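You operate a simulated robot arm through the tools that you are given. There is no shell and no other tool. Be economical: measure what you need, move in short steps, check, and stop when the job is done.

You run a simulated two-armed robot. Do the job below in one go: nothing can be reset, and whatever is moved stays where it is left.

## Task
Brake the silver turntable, lift the coil beside it onto it, turn the table to 30 and brake again.
Fine: the turntable lever is the brake: on while loading, off while turning; the coil lies in the middle.

It is judged by the outcome, as a careful person would: the job done as asked, and still so three seconds after it is handed in. It fails if anything else is knocked over, pushed out of place, dropped, spilled or broken.

## Robot
Two 6-joint arms with two-finger parallel grippers on one trunk, on a base that drives. Base frame: it is fixed to the floor where the robot stands at the start and does not move with it; the origin is under the middle of the robot, x ahead of it, y to its left, z up. Units: cm, degrees, N and s.
The left shoulder is at the start at [7, 16.6, 140.3], the right one opposite. With the tool pointing down near the work surface each hand reaches from about 38 to 80 cm from the robot's upright axis, wherever it stands, measured 20 degrees to its own side. Places, roughly: airing dial [110, 110, 90]; airing switch [90, 110, 90]; end lever [100, -320, 90]; force dial [120, -170, 90]; green switch [100, -170, 90]; inflow valve [100, -120, 90]; outflow valve [120, -120, 90]; press valve [120, -210, 90]; purple lever [90, 70, 100]; red stop [100, -340, 90]; shaker dial [90, -150, 90]; shaker switch [90, -140, 90]; silver turntable [110, -30, 90]; teal lever [90, 100, 100]; top of the silver turntable [110, -30, 90]; turntable lever [80, 0, 90]. Payload 3.91 kg a hand.
The tool frame of a hand sits at the grasp point between the pads (the TCP): z along the fingers, y along the line on which they close. The tips reach 3 cm beyond it. The gripper opens to 11 cm. The fingers are 2 cm wide and 1 cm thick; the gripper's body (4.8 by 11.2 cm) begins 5.5 cm behind the TCP.
Orientation is that of the tool frame in the base frame, as a unit quaternion [x, y, z, w]. With the fingers straight down and closing along the base's y, the tool's x points along the base's -x, its y along +y and its z along -z.

## Interface
- The arms move only by the tool drive_tool. It takes "left_rows", "right_rows" or both (then of equal length, played together; a hand with none holds still); each is text: rows parted by semicolons, each of 7 numbers parted by spaces: the gripper command, from -1 (shut) to 1 (fully open), values between in proportion, then the shift along the tool's x, y, z in cm, then the turn, a rotation vector about the tool's x, y, z in rad. In form: hand tx ty tz ax ay az; .... A call has 1 to 20 rows; each row is the pose to reach, as a shift and turn from the pose commanded when the call began, along the tool's axes at that moment. Rows are played at 5 a second. More than 5 cm and 8.6 degrees between two rows, or a gripper value outside its range, and nothing of the call is played. A pose out of reach is approached as far as the arm can. The call stops where the force on the tool passes 90 N (or 10 N more than at its start, if that is more) or the arm is blocked; 0.2 s more then pass. The fingers move at their own pace (about 10.8 cm/s each) and stop on an object; they squeeze with about 26 N. The grip force told is the motor's: it shows also when the fingers shut on nothing. Time passes only in rows, and 0.2 s behind the last, so rows that repeat a pose let the fingers close. The reply holds the time, the measured pose of the TCP, the force on the tool along the base axes, the opening and the grip force, in the units named above and with some noise, with the torque about the TCP (base axes, N m) and any sound that the robot's microphone picked up.
- Cameras (640 x 400 px; columns grow to the right, rows downward): "scene" is now at [13.11, -0.98, 161.33]; the picture's right is [-0.13, -0.99, 0.00], its down [-0.71, 0.09, -0.70] and it looks along [0.69, -0.09, -0.71] (base axes); focal length 260 px, centre (320, 200). "left" rides on the left gripper at [7.7, -0.7, -11.4] in its tool frame; the picture's right is [0.09, 1.00, 0.00], its down [-0.80, 0.07, -0.59] and it looks along [-0.59, 0.05, 0.80] (tool axes); focal length 270 px, centre (320, 200). "right" rides on the right gripper at [7.7, 0.7, -11.4] in its tool frame; the picture's right is [-0.09, 1.00, 0.00], its down [-0.80, -0.07, -0.59] and it looks along [-0.59, -0.05, 0.80] (tool axes); focal length 270 px, centre (320, 200). There is no depth. A picture from a camera that has moved, and an enlarged one, comes with that camera's place and axes in the base frame and with its lens.
- snapshot(camera): a new picture of that camera. The clock stands still meanwhile.
- lift_body(by): slides the trunk up (or, below 0, down) by that many cm; the arms and the scene camera ride with it, the base frame stays. It gives what a move gives, with no picture.
- steer(legs): drives the robot by 1 to 6 legs, each [ahead, left, turn to the left] in cm, cm and degrees, along the robot's own axes; the way and the turn of a leg run together, so that a leg with both is an arc; at most 150 cm and 180 degrees a leg. The arms and the cameras ride along, it lands a little off, and it stops where it bumps. It gives what a move gives.
- aim_head(pan, tilt): turns the head with the scene camera to pan (to the left, within 86 degrees either way) and tilt (down, from -29 to 69), counted from straight ahead of the robot. It gives what a move gives.
- zoom(camera, box): a new picture of the part [left, top, right, bottom] of that camera's present view, enlarged. The clock stands still meanwhile.
- job_done(): hands the job in; it is judged then, once.

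Go step by step. Nothing tells you exact positions but the pictures and the camera data: compare them with the known pose of the tool, close in by small moves and look again before you grip or let go. The budget is 120 turns and 92 pictures, counting those below and the enlarged ones. Unless the task says otherwise, let go and move clear before handing in, and close with one line.

The tools are called after ">>>" by a JSON object that holds its "op" and its "data". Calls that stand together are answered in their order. drive_tool: Moves the arms, as the interface text tells. Its arguments: {"type":"object","properties":{"left_rows":{"type":"string"},"right_rows":{"type":"string"}},"required":[]} The other tools are called the same way: lift_body (by) slides the trunk up or down; steer (legs) drives the base; aim_head (pan, tilt) turns the head that bears the scene camera; snapshot (camera) takes a picture; zoom (camera, box) takes an enlarged picture of a part of a camera's view; job_done () hands the job in.

At the start:

```text
t: 0.0
left_tcp_pos: [63.64, 24.4, 99.98]
left_tcp_rot: [-0.001, 1.0, 0.0, 0.0]
left_wrist_force: [0.6, 0.3, 0.5]
left_ft_torque: [0.01, 0.02, 0.0]
left_width: 11.01
left_grasp_force: 0.0
right_tcp_pos: [60.8, -33.03, 100.06]
right_tcp_rot: [-0.001, 1.0, 0.0, 0.0]
right_wrist_force: [0.5, 0.3, -0.7]
right_ft_torque: [0.02, 0.03, 0.0]
right_width: 10.97
right_grasp_force: 0.1
trunk travel left (down, up): [-89.8, 4.2]
robot x, y, heading: [0.12, 0.01, -0.1]
head pan, tilt: [-7.3, 45.6]
```

scene: 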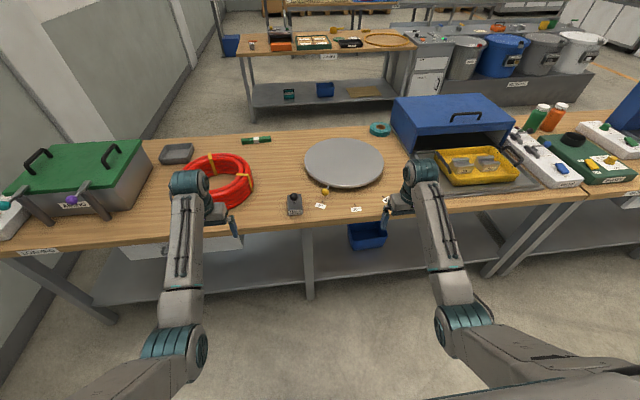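
right: 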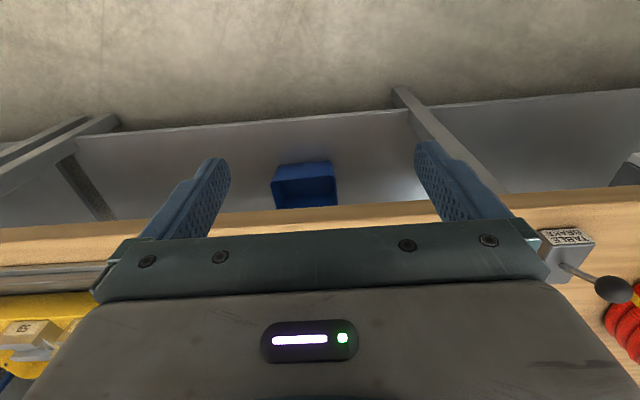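
left: 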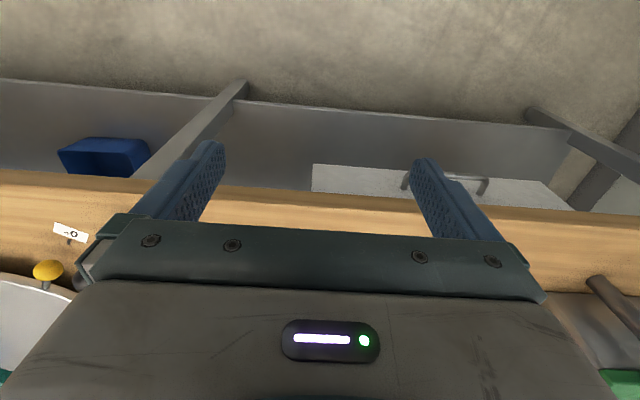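

I see the silver turntable in the middle, the red coil to its left, and the brake lever box in front. I'll zoom in for details.

>>> {"op": "zoom", "data": {"camera": "scene", "box": [260, 120, 420, 220]}}

>>> {"op": "zoom", "data": {"camera": "scene", "box": [150, 120, 310, 220]}}

```text
4.00 times, centred on (340, 170) of scene
camera zoom: at [13.11, -0.98, 161.33], right [-0.13, -0.99, 0.0], down [-0.71, 0.09, -0.7], along [0.69, -0.09, -0.71], focal length 1040 px, centre (240, 320)
```

zoom: 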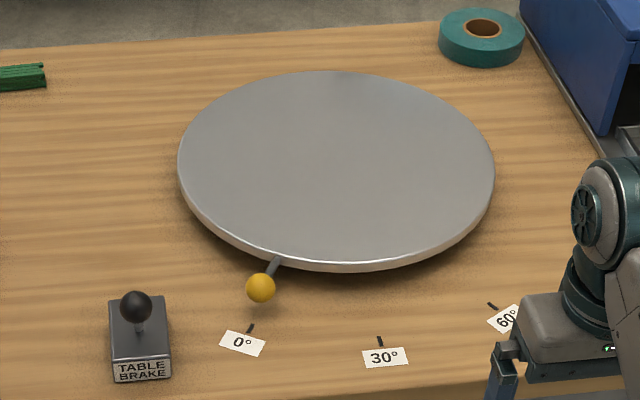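

```text
4.00 times, centred on (230, 170) of scene
camera zoom: at [13.11, -0.98, 161.33], right [-0.13, -0.99, 0.0], down [-0.71, 0.09, -0.7], along [0.69, -0.09, -0.71], focal length 1040 px, centre (680, 320)
```

zoom: 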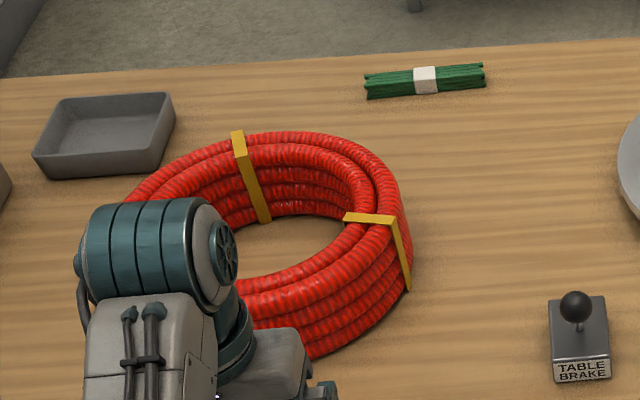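

I'll look closer at the brake lever from the wrist cameras.

>>> {"op": "zoom", "data": {"camera": "right", "box": [480, 200, 640, 300]}}

>>> {"op": "zoom", "data": {"camera": "scene", "box": [275, 180, 315, 220]}}

```text
4.00 times, centred on (560, 250) of right
camera zoom: at [53.02, -32.35, 111.46], right [0.09, 1.0, 0.0], down [0.8, -0.07, 0.59], along [0.59, -0.05, -0.8], focal length 1081 px, centre (-640, 0)
```

zoom: 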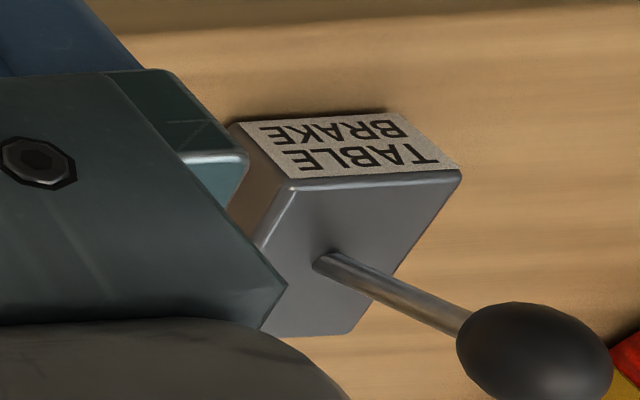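

```text
10.00 times, centred on (295, 200) of scene
camera zoom: at [13.11, -0.98, 161.33], right [-0.13, -0.99, 0.0], down [-0.71, 0.09, -0.7], along [0.69, -0.09, -0.71], focal length 2599 px, centre (570, 200)
```

zoom: 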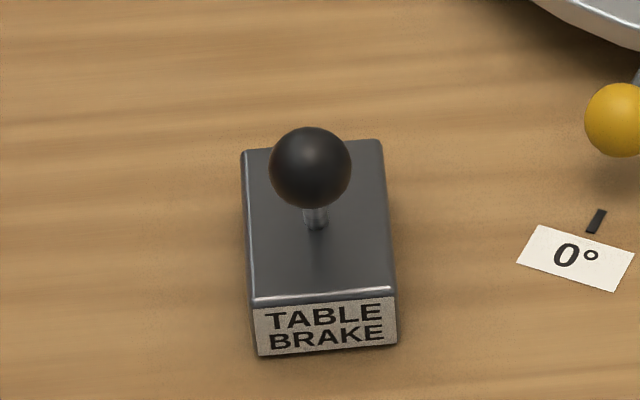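

The brake lever leans toward me with its knob near (83, 0, 92), the table top is about z 82, and the turntable centre is near (111.6, -25.3). I'll drive forward a bit, with the hands raised, to get in reach.

>>> {"op": "lift_body", "data": {"by": 4}}

>>> {"op": "steer", "data": {"legs": [[20, 0, 0]]}}

>>> {"op": "aim_head", "data": {"pan": 0, "tilt": 50}}

>>> {"op": "snapshot", "data": {"camera": "scene"}}

>>> {"op": "snapshot", "data": {"camera": "left"}}

```text
t: 0.8
left_tcp_pos: [63.57, 24.48, 103.91]
left_tcp_rot: [0.0, 1.0, 0.0, 0.0]
left_wrist_force: [-0.3, 1.0, -0.1]
left_ft_torque: [0.01, 0.01, 0.0]
left_width: 11.01
left_grasp_force: 0.0
right_tcp_pos: [60.76, -33.05, 103.86]
right_tcp_rot: [0.0, 1.0, -0.001, 0.0]
right_wrist_force: [0.9, 0.2, -0.5]
right_ft_torque: [-0.03, -0.02, 0.0]
right_width: 11.0
right_grasp_force: 0.1
trunk travel left (down, up): [-93.8, 0.2]
robot x, y, heading: [0.02, 0.22, -0.3]
head pan, tilt: [-7.3, 45.6]
```

```text
t: 2.4
left_tcp_pos: [83.22, 24.4, 104.19]
left_tcp_rot: [-0.001, 1.0, 0.0, 0.001]
left_wrist_force: [0.0, -0.2, 0.5]
left_ft_torque: [-0.01, 0.0, 0.01]
left_width: 10.98
left_grasp_force: 0.2
right_tcp_pos: [80.28, -32.94, 104.14]
right_tcp_rot: [0.0, 1.0, -0.001, 0.002]
right_wrist_force: [-0.7, 0.5, -0.2]
right_ft_torque: [-0.02, -0.04, 0.01]
right_width: 11.0
right_grasp_force: 0.1
trunk travel left (down, up): [-93.8, 0.2]
robot x, y, heading: [19.72, 0.13, 0.3]
head pan, tilt: [-7.3, 45.6]
```

```text
t: 3.1
left_tcp_pos: [83.26, 24.39, 104.04]
left_tcp_rot: [-0.001, 1.0, 0.0, 0.0]
left_wrist_force: [0.1, 0.2, 0.5]
left_ft_torque: [0.0, -0.01, -0.03]
left_width: 10.99
left_grasp_force: 0.1
right_tcp_pos: [80.64, -32.99, 104.03]
right_tcp_rot: [-0.001, 1.0, -0.001, 0.0]
right_wrist_force: [-0.3, 0.7, -0.5]
right_ft_torque: [-0.05, 0.03, -0.02]
right_width: 10.99
right_grasp_force: 0.0
trunk travel left (down, up): [-93.8, 0.2]
robot x, y, heading: [19.82, 0.06, 0.3]
head pan, tilt: [0.0, 50.0]
```

```text
84 pictures are left
camera scene: at [32.53, 0.08, 164.73], right [0.0, -1.0, 0.0], down [-0.77, 0.0, -0.64], along [0.64, 0.0, -0.77], focal length 260 px, centre (320, 200)
```

scene: 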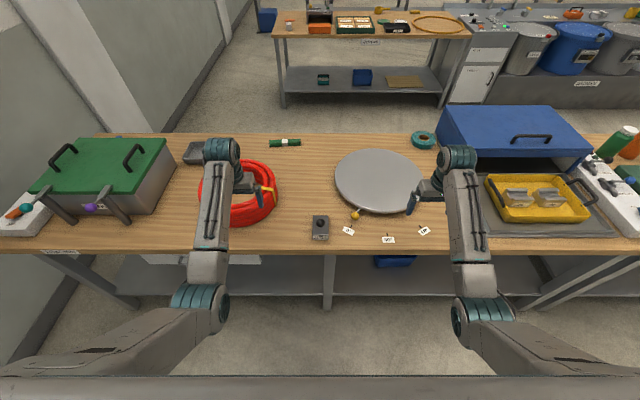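

```text
83 pictures are left
camera left: at [75.75, 23.87, 115.48], right [-0.09, 1.0, 0.0], down [0.8, 0.07, 0.59], along [0.59, 0.05, -0.8], focal length 270 px, centre (320, 200)
```

left: 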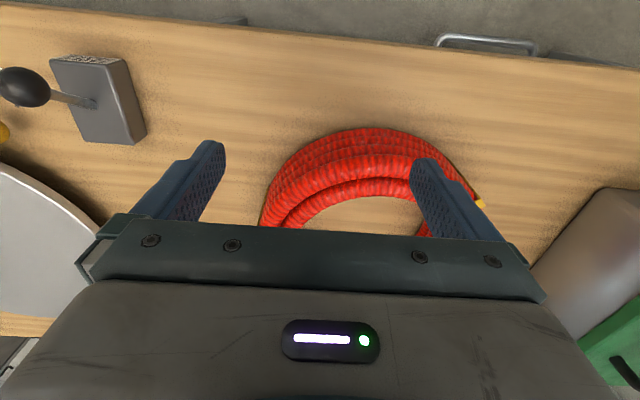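

The left hand can reach the lever. I'll close its fingers and go behind (robot side of) the knob, keeping high until there.

>>> {"op": "drive_tool", "data": {"left_rows": "-1 3 -4 0 0 0 0; -1 6 -8 0 0 0 0; -1 6 -12.5 0 0 0 0; -1 6 -17 0 0 0 0; -1 6 -21 0 0 0 0; -1 6 -24.6 0 0 0 0; -1 6 -24.6 4 0 0 0; -1 6 -24.6 8 0 0 0; -1 6 -24.6 11 0 0 0"}}

>>> {"op": "zoom", "data": {"camera": "scene", "box": [270, 180, 366, 240]}}

>>> {"op": "snapshot", "data": {"camera": "left"}}

```text
t: 4.2
left_tcp_pos: [78.35, 16.46, 101.33]
left_tcp_rot: [-0.034, 0.996, 0.077, -0.005]
left_wrist_force: [0.0, -0.5, -1.1]
left_ft_torque: [0.0, 0.01, -0.04]
left_width: 0.0
left_grasp_force: 26.1
left hand out of reach, approached as far as the arm can: row 1, 2, 3, 5
right_tcp_pos: [80.64, -32.86, 103.99]
right_tcp_rot: [-0.001, 1.0, 0.0, 0.0]
right_wrist_force: [-0.2, -0.8, 0.8]
right_ft_torque: [0.01, 0.01, -0.01]
right_width: 11.01
right_grasp_force: 0.0
trunk travel left (down, up): [-93.8, 0.2]
robot x, y, heading: [19.68, 0.19, 0.2]
head pan, tilt: [0.0, 50.0]
stopped in row 5 (left hand): the arm was blocked; the commanded pose is now the measured one
```

```text
6.67 times, centred on (318, 210) of scene
camera zoom: at [32.61, 0.14, 164.72], right [0.0, -1.0, 0.0], down [-0.77, 0.0, -0.64], along [0.64, 0.0, -0.77], focal length 1733 px, centre (333, 133)
```

zoom: 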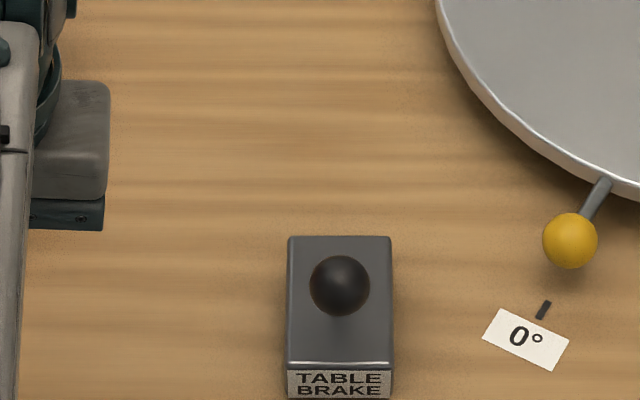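

```text
81 pictures are left
camera left: at [70.98, 13.58, 112.64], right [-0.16, 0.98, 0.15], down [0.8, 0.04, 0.6], along [0.58, 0.21, -0.79], focal length 270 px, centre (320, 200)
```

left: 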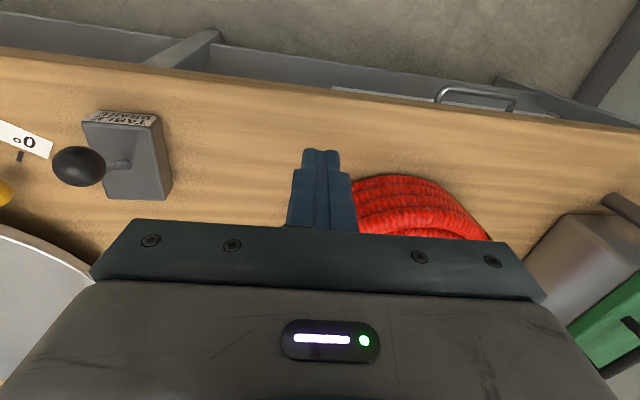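

The left arm can't easily cross to the middle at this posture. I'll put the hand back upright on its own side, then shift the base right so the lever is on the left arm's side.

>>> {"op": "drive_tool", "data": {"left_rows": "-1 -2.2 3.3 0.5 0.076 -0.007 0.033; -1 -4.4 6.6 1 0.153 -0.015 0.067; -1 -4.4 6.6 1 0.153 -0.015 0.067"}}

>>> {"op": "steer", "data": {"legs": [[-6, 0, 0], [0, -25, 0]]}}

>>> {"op": "snapshot", "data": {"camera": "scene"}}

```text
t: 5.0
left_tcp_pos: [82.44, 23.13, 101.63]
left_tcp_rot: [0.0, 1.0, -0.001, 0.002]
left_wrist_force: [-0.8, 0.2, -0.2]
left_ft_torque: [0.01, 0.01, -0.01]
left_width: 0.0
left_grasp_force: 26.3
right_tcp_pos: [80.56, -33.1, 103.97]
right_tcp_rot: [-0.001, 1.0, 0.001, 0.0]
right_wrist_force: [-0.5, 0.1, -0.1]
right_ft_torque: [0.02, 0.02, -0.02]
right_width: 10.98
right_grasp_force: 0.0
trunk travel left (down, up): [-93.8, 0.2]
robot x, y, heading: [19.51, -0.01, 0.1]
head pan, tilt: [0.0, 50.0]
```

```text
t: 7.5
left_tcp_pos: [76.31, -1.39, 101.38]
left_tcp_rot: [-0.001, 1.0, -0.002, 0.002]
left_wrist_force: [0.9, 0.6, 0.0]
left_ft_torque: [-0.01, 0.03, -0.02]
left_width: 0.01
left_grasp_force: 25.7
right_tcp_pos: [74.57, -57.58, 104.03]
right_tcp_rot: [-0.003, 1.0, -0.001, 0.0]
right_wrist_force: [-0.3, 1.1, 0.6]
right_ft_torque: [-0.02, -0.02, -0.02]
right_width: 11.01
right_grasp_force: 0.1
trunk travel left (down, up): [-93.8, 0.2]
robot x, y, heading: [13.44, -25.39, 0.1]
head pan, tilt: [0.0, 50.0]
```

```text
80 pictures are left
camera scene: at [26.48, -24.54, 164.72], right [0.0, -1.0, 0.0], down [-0.77, 0.0, -0.64], along [0.64, 0.0, -0.77], focal length 260 px, centre (320, 200)
```

scene: 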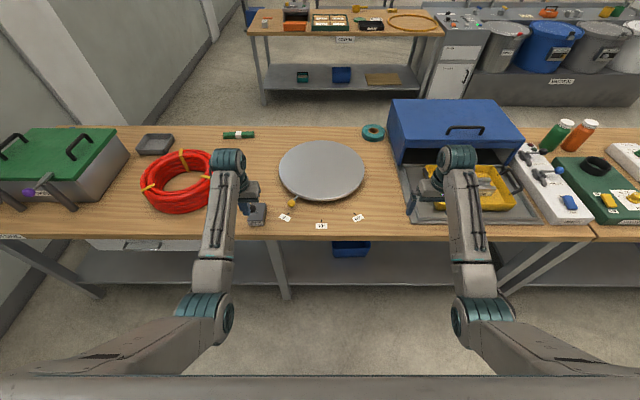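

The hand now sits on the robot's side of the lever. I'll lower it to knob height.

>>> {"op": "drive_tool", "data": {"left_rows": "-1 0 1.1 3 0 0 0; -1 -0.5 1.1 6 0 0 0; -1 -1 1.1 9.2 0 0 0; -1 -1 1.1 9.2 0 0 0"}}

>>> {"op": "snapshot", "data": {"camera": "left"}}

>>> {"op": "zoom", "data": {"camera": "scene", "box": [208, 180, 304, 240]}}

>>> {"op": "zoom", "data": {"camera": "scene", "box": [120, 130, 280, 230]}}

```text
t: 8.4
left_tcp_pos: [77.39, -0.61, 92.01]
left_tcp_rot: [-0.003, 1.0, -0.001, 0.003]
left_wrist_force: [-0.5, -0.9, 0.7]
left_ft_torque: [0.03, 0.0, -0.01]
left_width: 0.02
left_grasp_force: 25.8
right_tcp_pos: [74.58, -57.86, 103.97]
right_tcp_rot: [-0.002, 1.0, 0.0, 0.0]
right_wrist_force: [0.3, 0.8, -0.3]
right_ft_torque: [0.0, -0.02, -0.02]
right_width: 11.02
right_grasp_force: 0.1
trunk travel left (down, up): [-93.8, 0.2]
robot x, y, heading: [13.88, -24.64, 0.3]
head pan, tilt: [0.0, 50.0]
```

```text
79 pictures are left
camera left: at [69.74, -1.21, 103.53], right [-0.09, 1.0, 0.0], down [0.8, 0.07, 0.6], along [0.6, 0.05, -0.8], focal length 270 px, centre (320, 200)
```

left: 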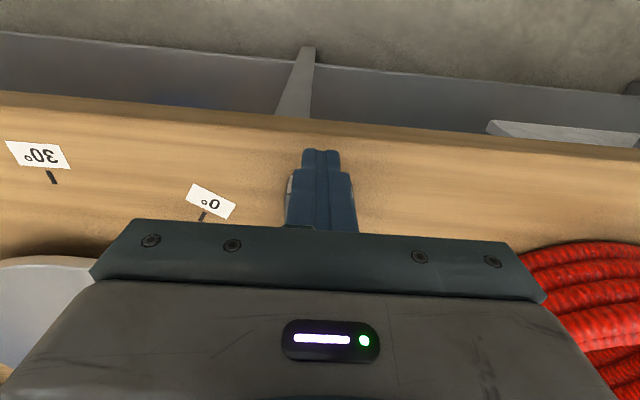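

```text
6.67 times, centred on (256, 210) of scene
camera zoom: at [26.52, -24.84, 164.72], right [0.0, -1.0, 0.0], down [-0.77, 0.0, -0.64], along [0.64, 0.0, -0.77], focal length 1733 px, centre (747, 133)
```

zoom: 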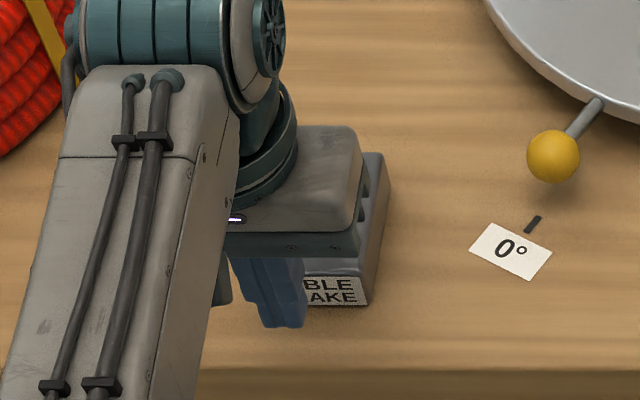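

```text
4.00 times, centred on (200, 180) of scene
camera zoom: at [26.52, -24.84, 164.72], right [0.0, -1.0, 0.0], down [-0.77, 0.0, -0.64], along [0.64, 0.0, -0.77], focal length 1040 px, centre (800, 280)
```

zoom: 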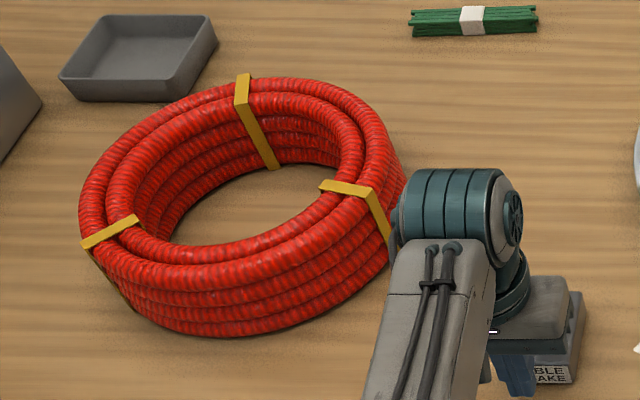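

The fingers are behind the lever knob. I'll push it away from me in small steps.

>>> {"op": "drive_tool", "data": {"left_rows": "-1 -2 0.3 0 0 0 0; -1 -3.5 0.3 0 0 0 0; -1 -5 0.3 0 0 0 0; -1 -6.5 0.3 0 0 0 0; -1 -8 0.3 0 0 0 0; -1 -9.5 0.3 0 0 0 0; -1 -10.8 0.3 0 0 0 0"}}

>>> {"op": "drive_tool", "data": {"left_rows": "-1 3 0 0 0 0 0; -1 6 0 0 0 0 0;-1 10 0 -2 0 0 0; -1 10 2 -6 0 0 0; -1 7 6 -10 0 0 0; -1 3 11 -13 0 0 0; -1 0 16 -13 0 0 0;  -1 0 18 -13 0 0 0"}}

>>> {"op": "zoom", "data": {"camera": "scene", "box": [208, 180, 304, 240]}}

```text
t: 10.1
left_tcp_pos: [88.17, -0.3, 92.32]
left_tcp_rot: [-0.002, 1.0, -0.001, 0.002]
left_wrist_force: [-0.6, 0.1, -0.7]
left_ft_torque: [0.02, -0.01, 0.02]
left_width: 0.01
left_grasp_force: 25.9
right_tcp_pos: [74.7, -57.88, 103.92]
right_tcp_rot: [-0.002, 1.0, 0.0, 0.0]
right_wrist_force: [0.2, 0.1, -0.2]
right_ft_torque: [0.03, 0.0, 0.03]
right_width: 11.0
right_grasp_force: 0.0
trunk travel left (down, up): [-93.8, 0.2]
robot x, y, heading: [14.03, -25.08, 0.2]
head pan, tilt: [0.0, 50.0]
```

```text
refused: row 5 steps farther than a row can; nothing moved
```

```text
6.67 times, centred on (256, 210) of scene
camera zoom: at [26.57, -24.9, 164.72], right [0.0, -1.0, 0.0], down [-0.77, 0.0, -0.64], along [0.64, 0.0, -0.77], focal length 1733 px, centre (747, 133)
```

zoom: 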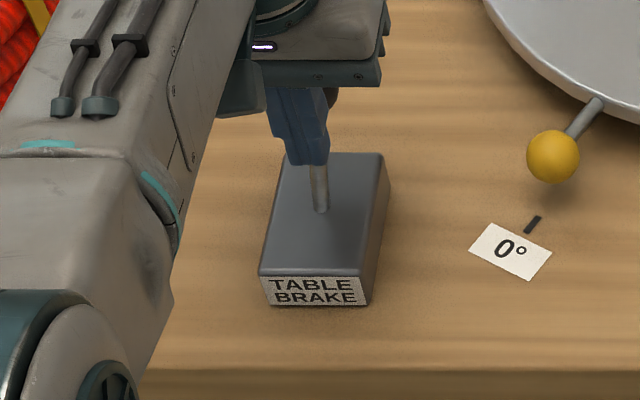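

The lever appears thrown to the far side. I'll back the hand off and check.

>>> {"op": "drive_tool", "data": {"left_rows": "-1 3 0 0 0 0 0; -1 6 0 0 0 0 0;-1 9 0 -2 0 0 0; -1 9 2 -6 0 0 0; -1 7 5 -9 0 0 0; -1 5 8 -12 0 0 0; -1 3 12 -12 0 0 0;  -1 0 15 -12 0 0 0"}}

>>> {"op": "zoom", "data": {"camera": "scene", "box": [208, 180, 304, 240]}}

```text
t: 11.8
left_tcp_pos: [88.31, 14.74, 103.57]
left_tcp_rot: [-0.001, 1.0, -0.002, 0.0]
left_wrist_force: [0.4, 0.4, -0.6]
left_ft_torque: [-0.06, -0.01, 0.0]
left_width: 0.0
left_grasp_force: 25.9
right_tcp_pos: [74.86, -57.67, 103.89]
right_tcp_rot: [-0.001, 1.0, 0.0, -0.001]
right_wrist_force: [0.4, 0.0, -0.3]
right_ft_torque: [0.04, -0.02, 0.0]
right_width: 11.02
right_grasp_force: 0.0
trunk travel left (down, up): [-93.8, 0.2]
robot x, y, heading: [13.97, -25.12, 0.1]
head pan, tilt: [0.0, 50.0]
```

```text
6.67 times, centred on (256, 210) of scene
camera zoom: at [26.77, -24.73, 164.69], right [0.0, -1.0, 0.0], down [-0.77, 0.0, -0.64], along [0.64, 0.0, -0.77], focal length 1733 px, centre (747, 133)
```

zoom: 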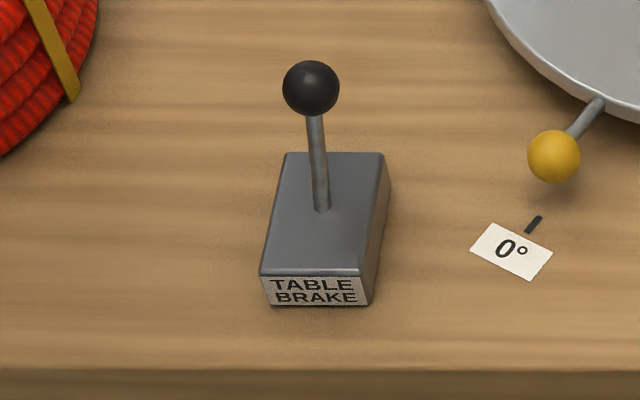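

The lever is now forward. I'll verify the brake by a gentle nudge on the yellow handle with the left hand, passing high over the lever.

>>> {"op": "drive_tool", "data": {"left_rows": "-1 0 -4.5 -1 0 0 0; -1 0 -9 -1 0 0 0; -1 0 -13.5 -1 0 0 0; -1 0 -18 -1 0 0 0; -1 0 -22 -1 0 0 0; -1 -2 -23.5 0 0 0 0; -1 -2 -23.5 0 0 0 0"}}

>>> {"op": "snapshot", "data": {"camera": "scene"}}

```text
t: 13.4
left_tcp_pos: [90.06, -8.66, 104.13]
left_tcp_rot: [-0.002, 1.0, 0.0, 0.002]
left_wrist_force: [-0.7, -0.4, 0.4]
left_ft_torque: [-0.01, -0.02, 0.01]
left_width: 0.02
left_grasp_force: 26.1
right_tcp_pos: [74.64, -57.76, 103.97]
right_tcp_rot: [-0.002, 1.0, 0.0, 0.0]
right_wrist_force: [0.4, 0.1, 0.6]
right_ft_torque: [0.02, -0.01, 0.0]
right_width: 11.0
right_grasp_force: 0.0
trunk travel left (down, up): [-93.8, 0.2]
robot x, y, heading: [13.85, -24.71, 0.3]
head pan, tilt: [0.0, 50.0]
```

```text
74 pictures are left
camera scene: at [26.53, -24.81, 164.72], right [0.0, -1.0, 0.0], down [-0.77, 0.0, -0.64], along [0.64, 0.0, -0.77], focal length 260 px, centre (320, 200)
```

scene: 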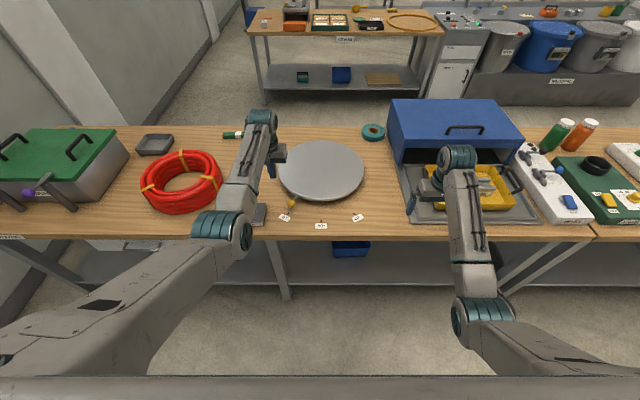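

Reach is fine farther out. Descending beside the handle knob.

>>> {"op": "drive_tool", "data": {"left_rows": "-1 -0.4 0 4 0 0 0; -1 -0.4 0 8 0 0 0; -1 -0.4 0 12 0 0 0; -1 -0.4 0 15.5 0 0 0; -1 -0.4 0 15.5 0 0 0"}}

>>> {"op": "zoom", "data": {"camera": "scene", "box": [230, 140, 342, 240]}}

>>> {"op": "snapshot", "data": {"camera": "left"}}

```text
t: 14.7
left_tcp_pos: [89.15, -8.34, 91.18]
left_tcp_rot: [-0.002, 1.0, -0.001, 0.002]
left_wrist_force: [-0.1, -0.2, 1.3]
left_ft_torque: [-0.03, -0.01, -0.01]
left_width: 0.01
left_grasp_force: 26.0
left hand out of reach, approached as far as the arm can: row 3, 4, 5
right_tcp_pos: [74.59, -57.76, 104.0]
right_tcp_rot: [-0.002, 1.0, -0.001, 0.0]
right_wrist_force: [-0.2, -0.1, -1.3]
right_ft_torque: [0.03, 0.0, 0.03]
right_width: 11.0
right_grasp_force: 0.1
trunk travel left (down, up): [-93.8, 0.2]
robot x, y, heading: [13.69, -25.07, 0.1]
head pan, tilt: [0.0, 50.0]
```

```text
4.00 times, centred on (286, 190) of scene
camera zoom: at [26.5, -24.82, 164.73], right [0.0, -1.0, 0.0], down [-0.77, 0.0, -0.64], along [0.64, 0.0, -0.77], focal length 1040 px, centre (456, 240)
```

zoom: 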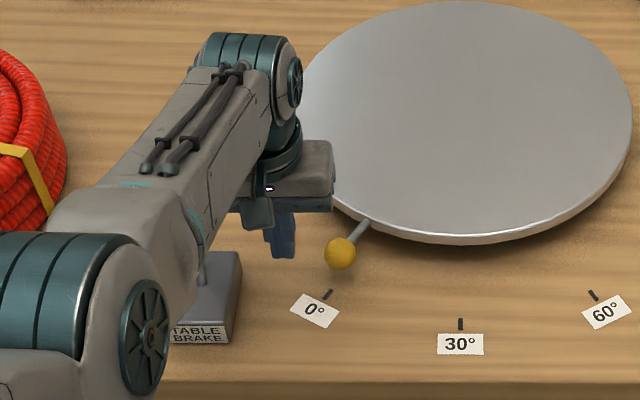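

```text
72 pictures are left
camera left: at [81.48, -8.88, 102.56], right [-0.09, 1.0, 0.0], down [0.8, 0.07, 0.6], along [0.6, 0.05, -0.8], focal length 270 px, centre (320, 200)
```

left: 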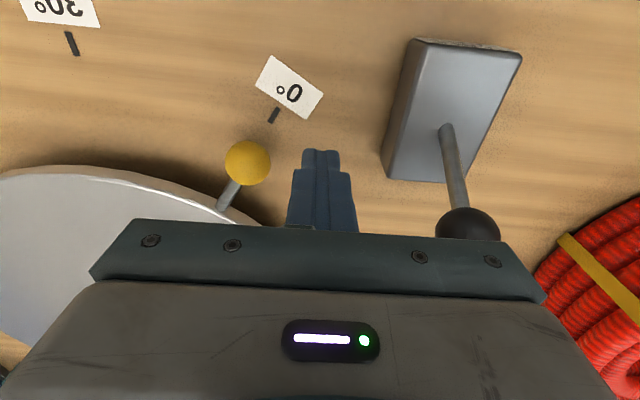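

The knob is at about (91.4, -13.3, 85); I need a lower hand, so I lower the trunk 4.5 cm.

>>> {"op": "lift_body", "data": {"by": -4.5}}

>>> {"op": "drive_tool", "data": {"left_rows": "-1 -1 0 0 0 0 0; -1 -1.5 -0.6 0 0 0 0; -1 -1.5 -1.2 0 0 0 0; -1 -1.5 -1.8 0 0 0 0; -1 -1.5 -2.2 0 0 0 0"}}

>>> {"op": "snapshot", "data": {"camera": "left"}}

```text
t: 15.5
left_tcp_pos: [89.2, -8.32, 86.7]
left_tcp_rot: [-0.001, 1.0, 0.0, 0.002]
left_wrist_force: [0.5, 0.6, 0.1]
left_ft_torque: [-0.01, -0.03, 0.02]
left_width: 0.02
left_grasp_force: 26.0
right_tcp_pos: [74.63, -57.77, 99.49]
right_tcp_rot: [-0.001, 1.0, 0.0, 0.001]
right_wrist_force: [-0.2, 0.5, 0.3]
right_ft_torque: [-0.01, 0.0, 0.0]
right_width: 11.01
right_grasp_force: 0.0
trunk travel left (down, up): [-89.3, 4.7]
robot x, y, heading: [14.01, -24.98, 0.2]
head pan, tilt: [0.0, 50.0]
```

```text
t: 16.7
left_tcp_pos: [89.55, -10.28, 87.33]
left_tcp_rot: [-0.002, 1.0, -0.001, 0.001]
left_wrist_force: [0.5, -0.4, 0.3]
left_ft_torque: [0.02, 0.0, -0.01]
left_width: 0.02
left_grasp_force: 26.2
left hand out of reach, approached as far as the arm can: row 1, 2, 3, 4, 5
right_tcp_pos: [74.67, -57.88, 99.44]
right_tcp_rot: [-0.002, 1.0, 0.0, 0.001]
right_wrist_force: [0.2, 0.0, -0.1]
right_ft_torque: [0.0, -0.01, 0.02]
right_width: 11.02
right_grasp_force: 0.1
trunk travel left (down, up): [-89.3, 4.7]
robot x, y, heading: [13.82, -25.22, 0.4]
head pan, tilt: [0.0, 50.0]
```

```text
71 pictures are left
camera left: at [81.9, -10.86, 98.68], right [-0.09, 1.0, 0.0], down [0.8, 0.07, 0.6], along [0.59, 0.05, -0.8], focal length 270 px, centre (320, 200)
```

left: 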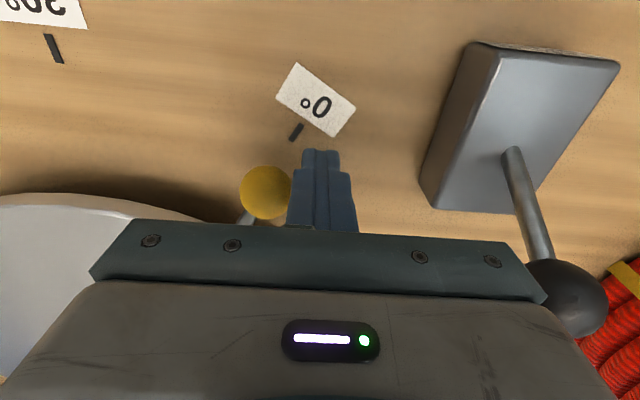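

Nearly in contact with the knob. A gentle push of about 2 cm in -y.

>>> {"op": "drive_tool", "data": {"left_rows": "-1 0.2 -0.5 0.3 0 0 0; -1 0.2 -1 0.3 0 0 0; -1 0.2 -1.5 0.3 0 0 0; -1 0.2 -2 0.3 0 0 0; -1 0.2 -2 0.3 0 0 0"}}

>>> {"op": "snapshot", "data": {"camera": "left"}}

```text
t: 17.9
left_tcp_pos: [89.17, -11.31, 86.9]
left_tcp_rot: [-0.003, 1.0, -0.002, 0.003]
left_wrist_force: [-2.5, 34.3, 2.3]
left_ft_torque: [0.44, -0.04, 0.32]
left_width: 0.0
left_grasp_force: 26.0
right_tcp_pos: [74.59, -57.31, 99.53]
right_tcp_rot: [-0.002, 1.0, -0.003, 0.0]
right_wrist_force: [0.3, -0.2, 0.3]
right_ft_torque: [-0.02, -0.01, 0.02]
right_width: 11.02
right_grasp_force: 0.0
trunk travel left (down, up): [-89.3, 4.7]
robot x, y, heading: [13.48, -24.82, 0.2]
head pan, tilt: [0.0, 50.0]
```

```text
70 pictures are left
camera left: at [81.45, -11.93, 98.37], right [-0.1, 1.0, 0.0], down [0.8, 0.08, 0.6], along [0.6, 0.05, -0.8], focal length 270 px, centre (320, 200)
```

left: 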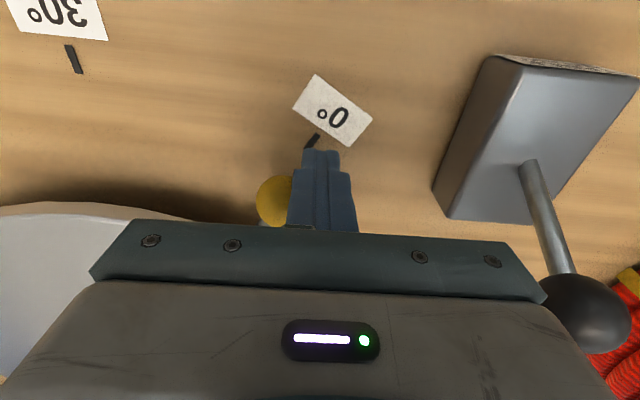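

The table resists 34 N, so the brake is on. I'll back off and rise; then prepare both hands for lifting the coil (centre about (101.5, 31), radius 15.5, wall ~5.5).

>>> {"op": "drive_tool", "data": {"left_rows": "-1 0 1 0 0 0 0; -1 0 1.8 0 0 0 0; -1 0.5 1.8 -4 0 0 0; -1 1 1.8 -8 0 0 0; -1 2 1.8 -12 0 0 0; -1 3 1.8 -16 0 0 0; 0 4 1.8 -18 0 0 0; 1 4 1.8 -18 0 0 0"}}

>>> {"op": "lift_body", "data": {"by": 3}}

>>> {"op": "zoom", "data": {"camera": "scene", "box": [210, 130, 370, 230]}}

```text
t: 19.7
left_tcp_pos: [85.23, -10.6, 104.86]
left_tcp_rot: [-0.002, 1.0, 0.0, 0.002]
left_wrist_force: [0.4, -0.5, 0.2]
left_ft_torque: [-0.02, 0.0, -0.03]
left_width: 11.02
left_grasp_force: 0.0
right_tcp_pos: [74.67, -57.86, 99.38]
right_tcp_rot: [-0.001, 1.0, 0.0, 0.0]
right_wrist_force: [-0.6, 0.3, 0.4]
right_ft_torque: [-0.01, 0.01, 0.02]
right_width: 11.03
right_grasp_force: 0.0
trunk travel left (down, up): [-89.3, 4.7]
robot x, y, heading: [13.74, -24.87, 0.0]
head pan, tilt: [0.0, 50.0]
```

```text
t: 20.5
left_tcp_pos: [85.25, -10.61, 107.96]
left_tcp_rot: [-0.002, 1.0, -0.001, 0.002]
left_wrist_force: [-0.2, 0.4, -0.7]
left_ft_torque: [0.0, 0.01, 0.0]
left_width: 10.99
left_grasp_force: 0.0
right_tcp_pos: [74.57, -57.76, 102.37]
right_tcp_rot: [-0.002, 1.0, 0.0, 0.0]
right_wrist_force: [0.0, 0.3, 0.0]
right_ft_torque: [0.01, -0.07, 0.04]
right_width: 10.98
right_grasp_force: 0.1
trunk travel left (down, up): [-92.3, 1.7]
robot x, y, heading: [13.42, -24.86, 0.3]
head pan, tilt: [0.0, 50.0]
```

```text
4.00 times, centred on (290, 180) of scene
camera zoom: at [26.54, -24.85, 163.22], right [0.0, -1.0, 0.0], down [-0.77, 0.0, -0.64], along [0.64, 0.0, -0.77], focal length 1040 px, centre (440, 280)
```

zoom: 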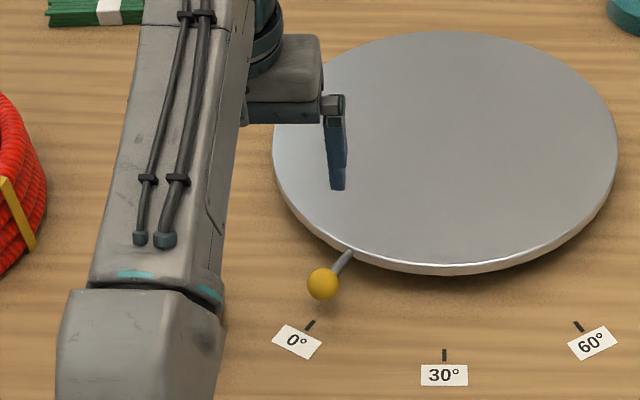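

Turntable centre confirmed at (111.5, -25.3), top z ≈ 86, and the handle still at 0. Now I drive left to face the coil, with both hands high.

>>> {"op": "drive_tool", "data": {"right_rows": "1 -4 0 -3 0 0 0; 1 -8 0 -5 0 0 0; 1 -11 3 -5 0 0 0; 1 -11 7 -5 0 0 0; 1 -11 11 -5 0 0 0; 1 -11 15 -5 0 0 0; 1 -11 19 -5 0 0 0; 1 -11 19 -5 0 0 0"}}

>>> {"op": "steer", "data": {"legs": [[0, 56, 0]]}}

>>> {"op": "snapshot", "data": {"camera": "scene"}}

```text
t: 22.3
left_tcp_pos: [85.19, -10.7, 108.08]
left_tcp_rot: [-0.001, 1.0, -0.001, 0.002]
left_wrist_force: [1.0, -0.7, -0.4]
left_ft_torque: [0.02, 0.01, -0.02]
left_width: 11.01
left_grasp_force: 0.0
right_tcp_pos: [85.52, -38.84, 107.46]
right_tcp_rot: [-0.002, 1.0, 0.001, 0.001]
right_wrist_force: [0.2, -0.7, 0.3]
right_ft_torque: [0.02, 0.0, 0.03]
right_width: 11.01
right_grasp_force: 0.0
trunk travel left (down, up): [-92.3, 1.7]
robot x, y, heading: [13.7, -24.9, 0.3]
head pan, tilt: [0.0, 50.0]
```

```text
t: 25.4
left_tcp_pos: [85.14, 44.09, 107.98]
left_tcp_rot: [0.0, 1.0, -0.001, 0.002]
left_wrist_force: [0.7, 0.7, 0.2]
left_ft_torque: [0.06, -0.02, 0.03]
left_width: 11.02
left_grasp_force: 0.0
right_tcp_pos: [85.41, 15.85, 107.38]
right_tcp_rot: [-0.001, 1.0, 0.001, -0.001]
right_wrist_force: [0.6, -0.6, 0.0]
right_ft_torque: [0.03, -0.03, 0.0]
right_width: 11.01
right_grasp_force: 0.1
trunk travel left (down, up): [-92.3, 1.7]
robot x, y, heading: [13.19, 30.11, 0.1]
head pan, tilt: [0.0, 50.0]
```

```text
68 pictures are left
camera scene: at [26.41, 29.9, 163.22], right [0.0, -1.0, 0.0], down [-0.77, 0.0, -0.64], along [0.64, 0.0, -0.77], focal length 260 px, centre (320, 200)
```

scene: 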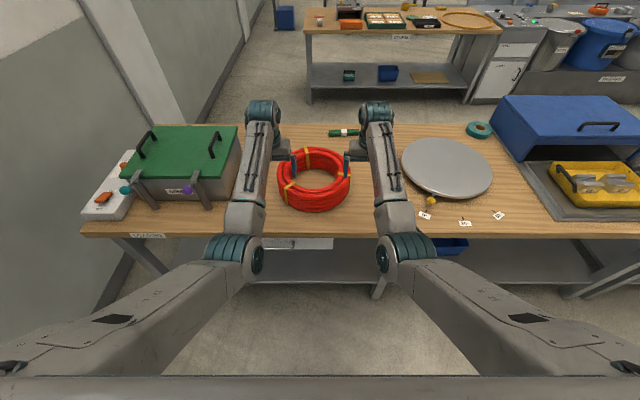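

Coil lies between the hands. Zoom for accurate centre.

>>> {"op": "zoom", "data": {"camera": "scene", "box": [250, 130, 378, 220]}}

>>> {"op": "snapshot", "data": {"camera": "left"}}

>>> {"op": "snapshot", "data": {"camera": "right"}}

```text
4.44 times, centred on (314, 175) of scene
camera zoom: at [26.41, 29.9, 163.22], right [0.0, -1.0, 0.0], down [-0.77, 0.0, -0.64], along [0.64, 0.0, -0.77], focal length 1155 px, centre (347, 311)
```

zoom: 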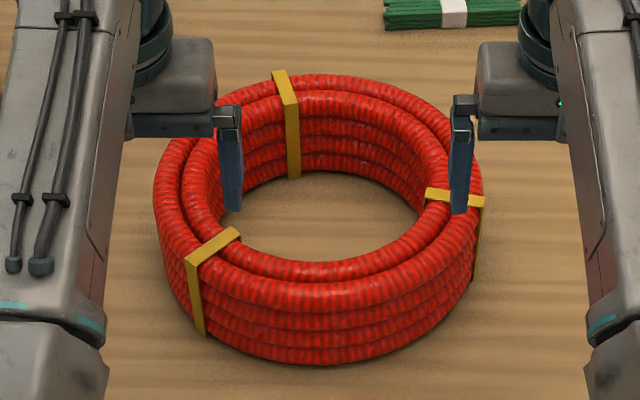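

```text
66 pictures are left
camera left: at [77.51, 43.56, 119.4], right [-0.09, 1.0, 0.0], down [0.8, 0.07, 0.6], along [0.6, 0.05, -0.8], focal length 270 px, centre (320, 200)
```

left: 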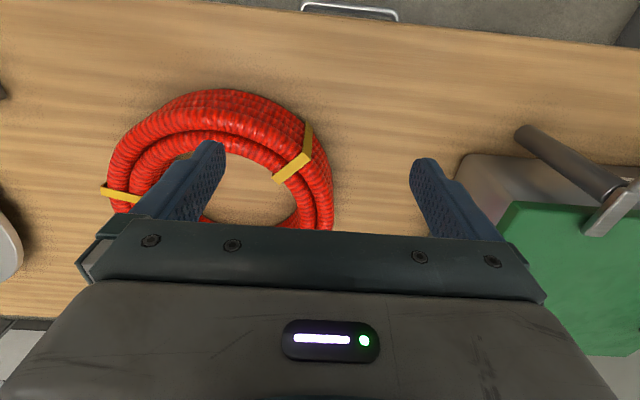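

```text
65 pictures are left
camera right: at [77.71, 16.59, 118.9], right [0.09, 1.0, 0.0], down [0.8, -0.07, 0.59], along [0.59, -0.05, -0.8], focal length 270 px, centre (320, 200)
```

right: 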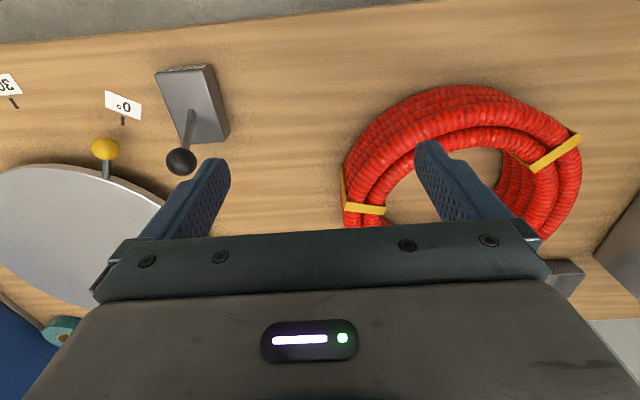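

Coil centre ≈ (101.8, 32.5), outer radius 15, wall centre radius ≈ 12.2, top z ≈ 92. I'll drive forward 19 and left 2.5 and then fine-place the hands.

>>> {"op": "steer", "data": {"legs": [[19, 2.4, 0]]}}

```text
t: 27.0
left_tcp_pos: [104.04, 46.72, 108.21]
left_tcp_rot: [-0.001, 1.0, -0.001, 0.003]
left_wrist_force: [-0.8, -0.4, -0.2]
left_ft_torque: [0.0, -0.03, -0.03]
left_width: 11.01
left_grasp_force: 0.0
right_tcp_pos: [104.23, 18.35, 107.64]
right_tcp_rot: [-0.001, 1.0, 0.0, 0.002]
right_wrist_force: [-0.1, 0.0, 0.8]
right_ft_torque: [0.01, -0.02, 0.01]
right_width: 11.02
right_grasp_force: 0.1
trunk travel left (down, up): [-92.3, 1.7]
robot x, y, heading: [33.05, 32.26, 0.1]
head pan, tilt: [0.0, 50.0]
```

Placing both hands above the wall and down to just above the coil.

>>> {"op": "drive_tool", "data": {"left_rows": "1 1.1 -1 3 0 0 0; 1 2.2 -2 6 0 0 0; 1 2.2 -2 8.2 0 0 0; 1 2.2 -2 10.2 0 0 0; 1 2.2 -2 10.2 0 0 0", "right_rows": "1 1.2 1 3 0 0 0; 1 2.4 1.95 6 0 0 0; 1 2.4 1.95 8 0 0 0; 1 2.4 1.95 9.6 0 0 0; 1 2.4 1.95 9.6 0 0 0"}}

>>> {"op": "zoom", "data": {"camera": "scene", "box": [230, 120, 410, 270]}}

>>> {"op": "snapshot", "data": {"camera": "left"}}

>>> {"op": "snapshot", "data": {"camera": "right"}}

```text
t: 28.2
left_tcp_pos: [102.06, 44.51, 97.58]
left_tcp_rot: [-0.001, 1.0, -0.001, 0.002]
left_wrist_force: [-0.5, -0.4, -0.5]
left_ft_torque: [-0.02, -0.03, 0.0]
left_width: 11.01
left_grasp_force: 0.0
right_tcp_pos: [102.0, 20.22, 97.83]
right_tcp_rot: [-0.001, 1.0, 0.001, 0.001]
right_wrist_force: [-0.2, -0.5, -0.7]
right_ft_torque: [0.0, 0.03, 0.0]
right_width: 10.97
right_grasp_force: 0.0
trunk travel left (down, up): [-92.3, 1.7]
robot x, y, heading: [32.55, 32.75, 0.2]
head pan, tilt: [0.0, 50.0]
```

```text
2.67 times, centred on (320, 195) of scene
camera zoom: at [45.4, 32.5, 163.24], right [0.0, -1.0, 0.0], down [-0.77, 0.0, -0.64], along [0.64, 0.0, -0.77], focal length 693 px, centre (320, 213)
```

zoom: 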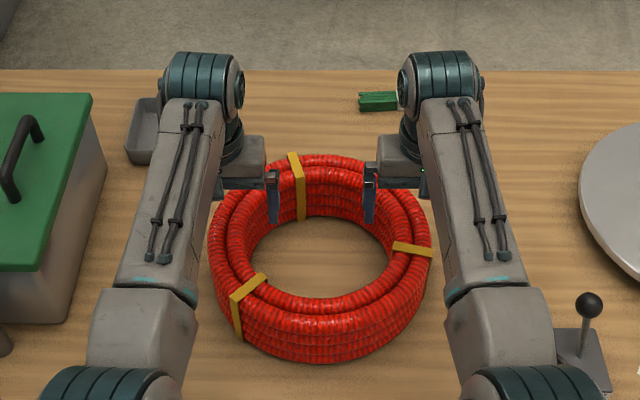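

```text
63 pictures are left
camera left: at [94.3, 43.98, 109.07], right [-0.09, 1.0, 0.0], down [0.8, 0.07, 0.6], along [0.6, 0.05, -0.8], focal length 270 px, centre (320, 200)
```

left: 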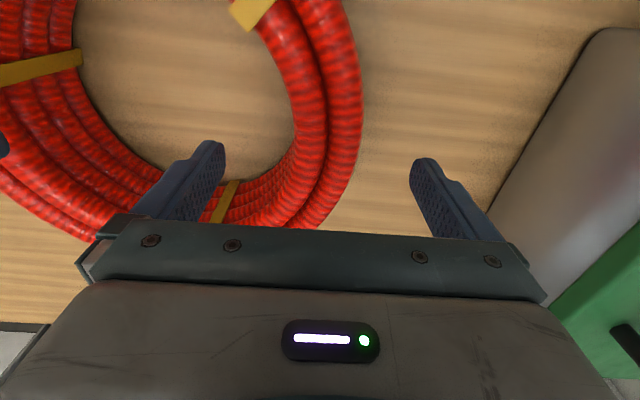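

```text
62 pictures are left
camera right: at [94.22, 20.96, 109.23], right [0.09, 1.0, 0.0], down [0.8, -0.07, 0.6], along [0.59, -0.05, -0.8], focal length 270 px, centre (320, 200)
```

right: 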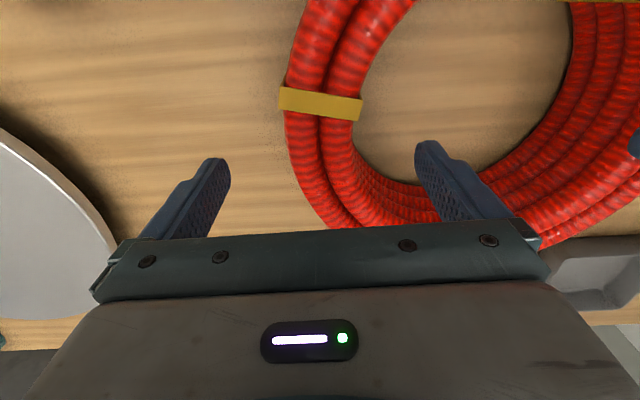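

The wall is well centred between each pair of fingers, and the band is off to the side of the right grip. Descending to grip height.

>>> {"op": "drive_tool", "data": {"left_rows": "1 0.3 0.4 2.5 0 0 0; 1 0.3 0.4 5 0 0 0; 1 0.3 0.4 7.5 0 0 0; 1 0.3 0.4 9.2 0 0 0; 1 0.3 0.4 9.2 0 0 0", "right_rows": "1 0.3 0 2.6 0 0 0; 1 0.3 0 5.2 0 0 0; 1 0.3 0 7.7 0 0 0; 1 0.3 0 9.4 0 0 0; 1 0.3 0 9.4 0 0 0"}}

>>> {"op": "snapshot", "data": {"camera": "left"}}

>>> {"op": "snapshot", "data": {"camera": "right"}}

```text
t: 29.4
left_tcp_pos: [101.73, 44.96, 88.44]
left_tcp_rot: [0.0, 1.0, -0.001, 0.003]
left_wrist_force: [-0.3, 0.6, -0.1]
left_ft_torque: [0.04, 0.0, 0.02]
left_width: 11.01
left_grasp_force: 0.0
right_tcp_pos: [101.99, 20.22, 88.42]
right_tcp_rot: [-0.001, 1.0, 0.0, 0.0]
right_wrist_force: [0.4, 0.0, 0.3]
right_ft_torque: [0.0, -0.03, 0.03]
right_width: 11.0
right_grasp_force: 0.0
trunk travel left (down, up): [-92.3, 1.7]
robot x, y, heading: [32.66, 32.58, -0.0]
head pan, tilt: [0.0, 50.0]
```

```text
61 pictures are left
camera left: at [94.08, 44.48, 99.87], right [-0.09, 1.0, 0.0], down [0.8, 0.07, 0.6], along [0.6, 0.05, -0.8], focal length 270 px, centre (320, 200)
```

left: 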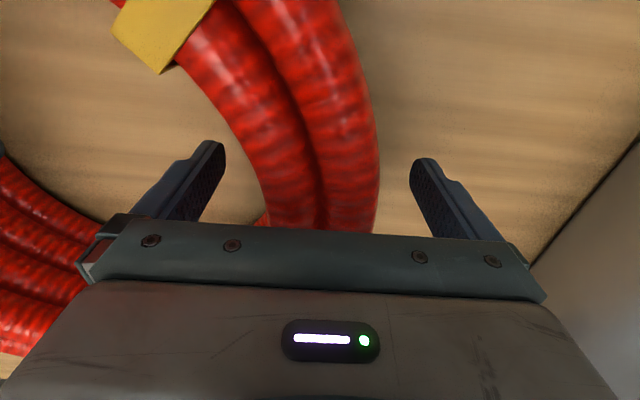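

```text
60 pictures are left
camera right: at [94.23, 20.95, 99.9], right [0.09, 1.0, 0.0], down [0.8, -0.07, 0.59], along [0.59, -0.05, -0.8], focal length 270 px, centre (320, 200)
```

right: 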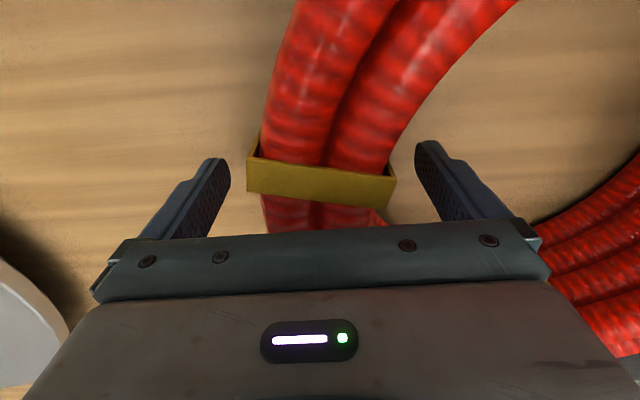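

Both walls sit between the pads. Closing the grippers.

>>> {"op": "drive_tool", "data": {"left_rows": "-1 0 0 0 0 0 0; -1 0 0 0 0 0 0; -1 0 0 0 0 0 0; -1 0 0 0 0 0 0; -1 0 0 0 0 0 0", "right_rows": "-1 0 0 0 0 0 0; -1 0 0 0 0 0 0; -1 0 0 0 0 0 0; -1 0 0 0 0 0 0; -1 0 0 0 0 0 0"}}

>>> {"op": "drive_tool", "data": {"left_rows": "-1 0 0 -0.5 0 0 0; -1 0 0 -1 0 0 0; -1 0 0 -1.5 0 0 0; -1 0 0 -2 0 0 0; -1 0 0 -2 0 0 0", "right_rows": "-1 0 0 -0.5 0 0 0; -1 0 0 -1 0 0 0; -1 0 0 -1.5 0 0 0; -1 0 0 -2 0 0 0; -1 0 0 -2 0 0 0"}}

>>> {"op": "zoom", "data": {"camera": "scene", "box": [230, 120, 410, 270]}}

```text
t: 30.6
left_tcp_pos: [101.87, 44.74, 88.32]
left_tcp_rot: [0.0, 1.0, -0.003, 0.001]
left_wrist_force: [-5.8, -33.5, 2.2]
left_ft_torque: [1.21, -0.36, -0.68]
left_width: 4.02
left_grasp_force: 26.3
right_tcp_pos: [102.07, 20.59, 88.48]
right_tcp_rot: [-0.002, 1.0, 0.003, 0.0]
right_wrist_force: [6.6, 35.0, 1.1]
right_ft_torque: [-1.27, 0.05, -0.78]
right_width: 4.02
right_grasp_force: 26.3
trunk travel left (down, up): [-92.3, 1.7]
robot x, y, heading: [32.65, 32.66, 0.1]
head pan, tilt: [0.0, 50.0]
```

```text
t: 31.8
left_tcp_pos: [101.89, 44.82, 90.27]
left_tcp_rot: [0.0, 1.0, -0.003, 0.0]
left_wrist_force: [-4.5, -32.3, -6.5]
left_ft_torque: [1.63, 0.66, -0.59]
left_width: 4.03
left_grasp_force: 26.1
right_tcp_pos: [102.08, 20.73, 90.35]
right_tcp_rot: [-0.002, 1.0, 0.002, 0.001]
right_wrist_force: [4.8, 32.2, -2.2]
right_ft_torque: [-0.89, -0.56, -0.6]
right_width: 4.03
right_grasp_force: 25.9
trunk travel left (down, up): [-92.3, 1.7]
robot x, y, heading: [32.64, 32.39, 0.2]
head pan, tilt: [0.0, 50.0]
```

```text
2.67 times, centred on (320, 195) of scene
camera zoom: at [45.77, 32.51, 163.2], right [0.0, -1.0, 0.0], down [-0.77, 0.0, -0.64], along [0.64, 0.0, -0.77], focal length 693 px, centre (320, 213)
```

zoom: 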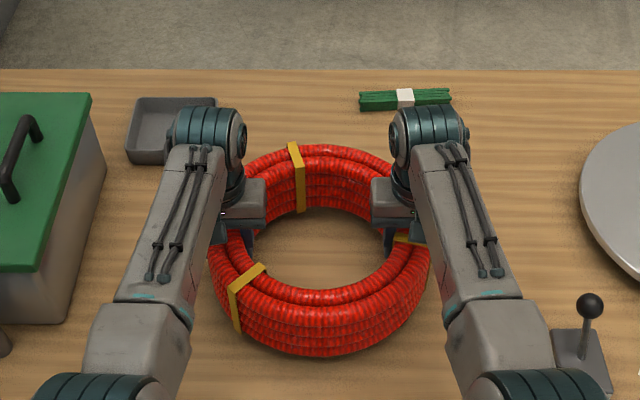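

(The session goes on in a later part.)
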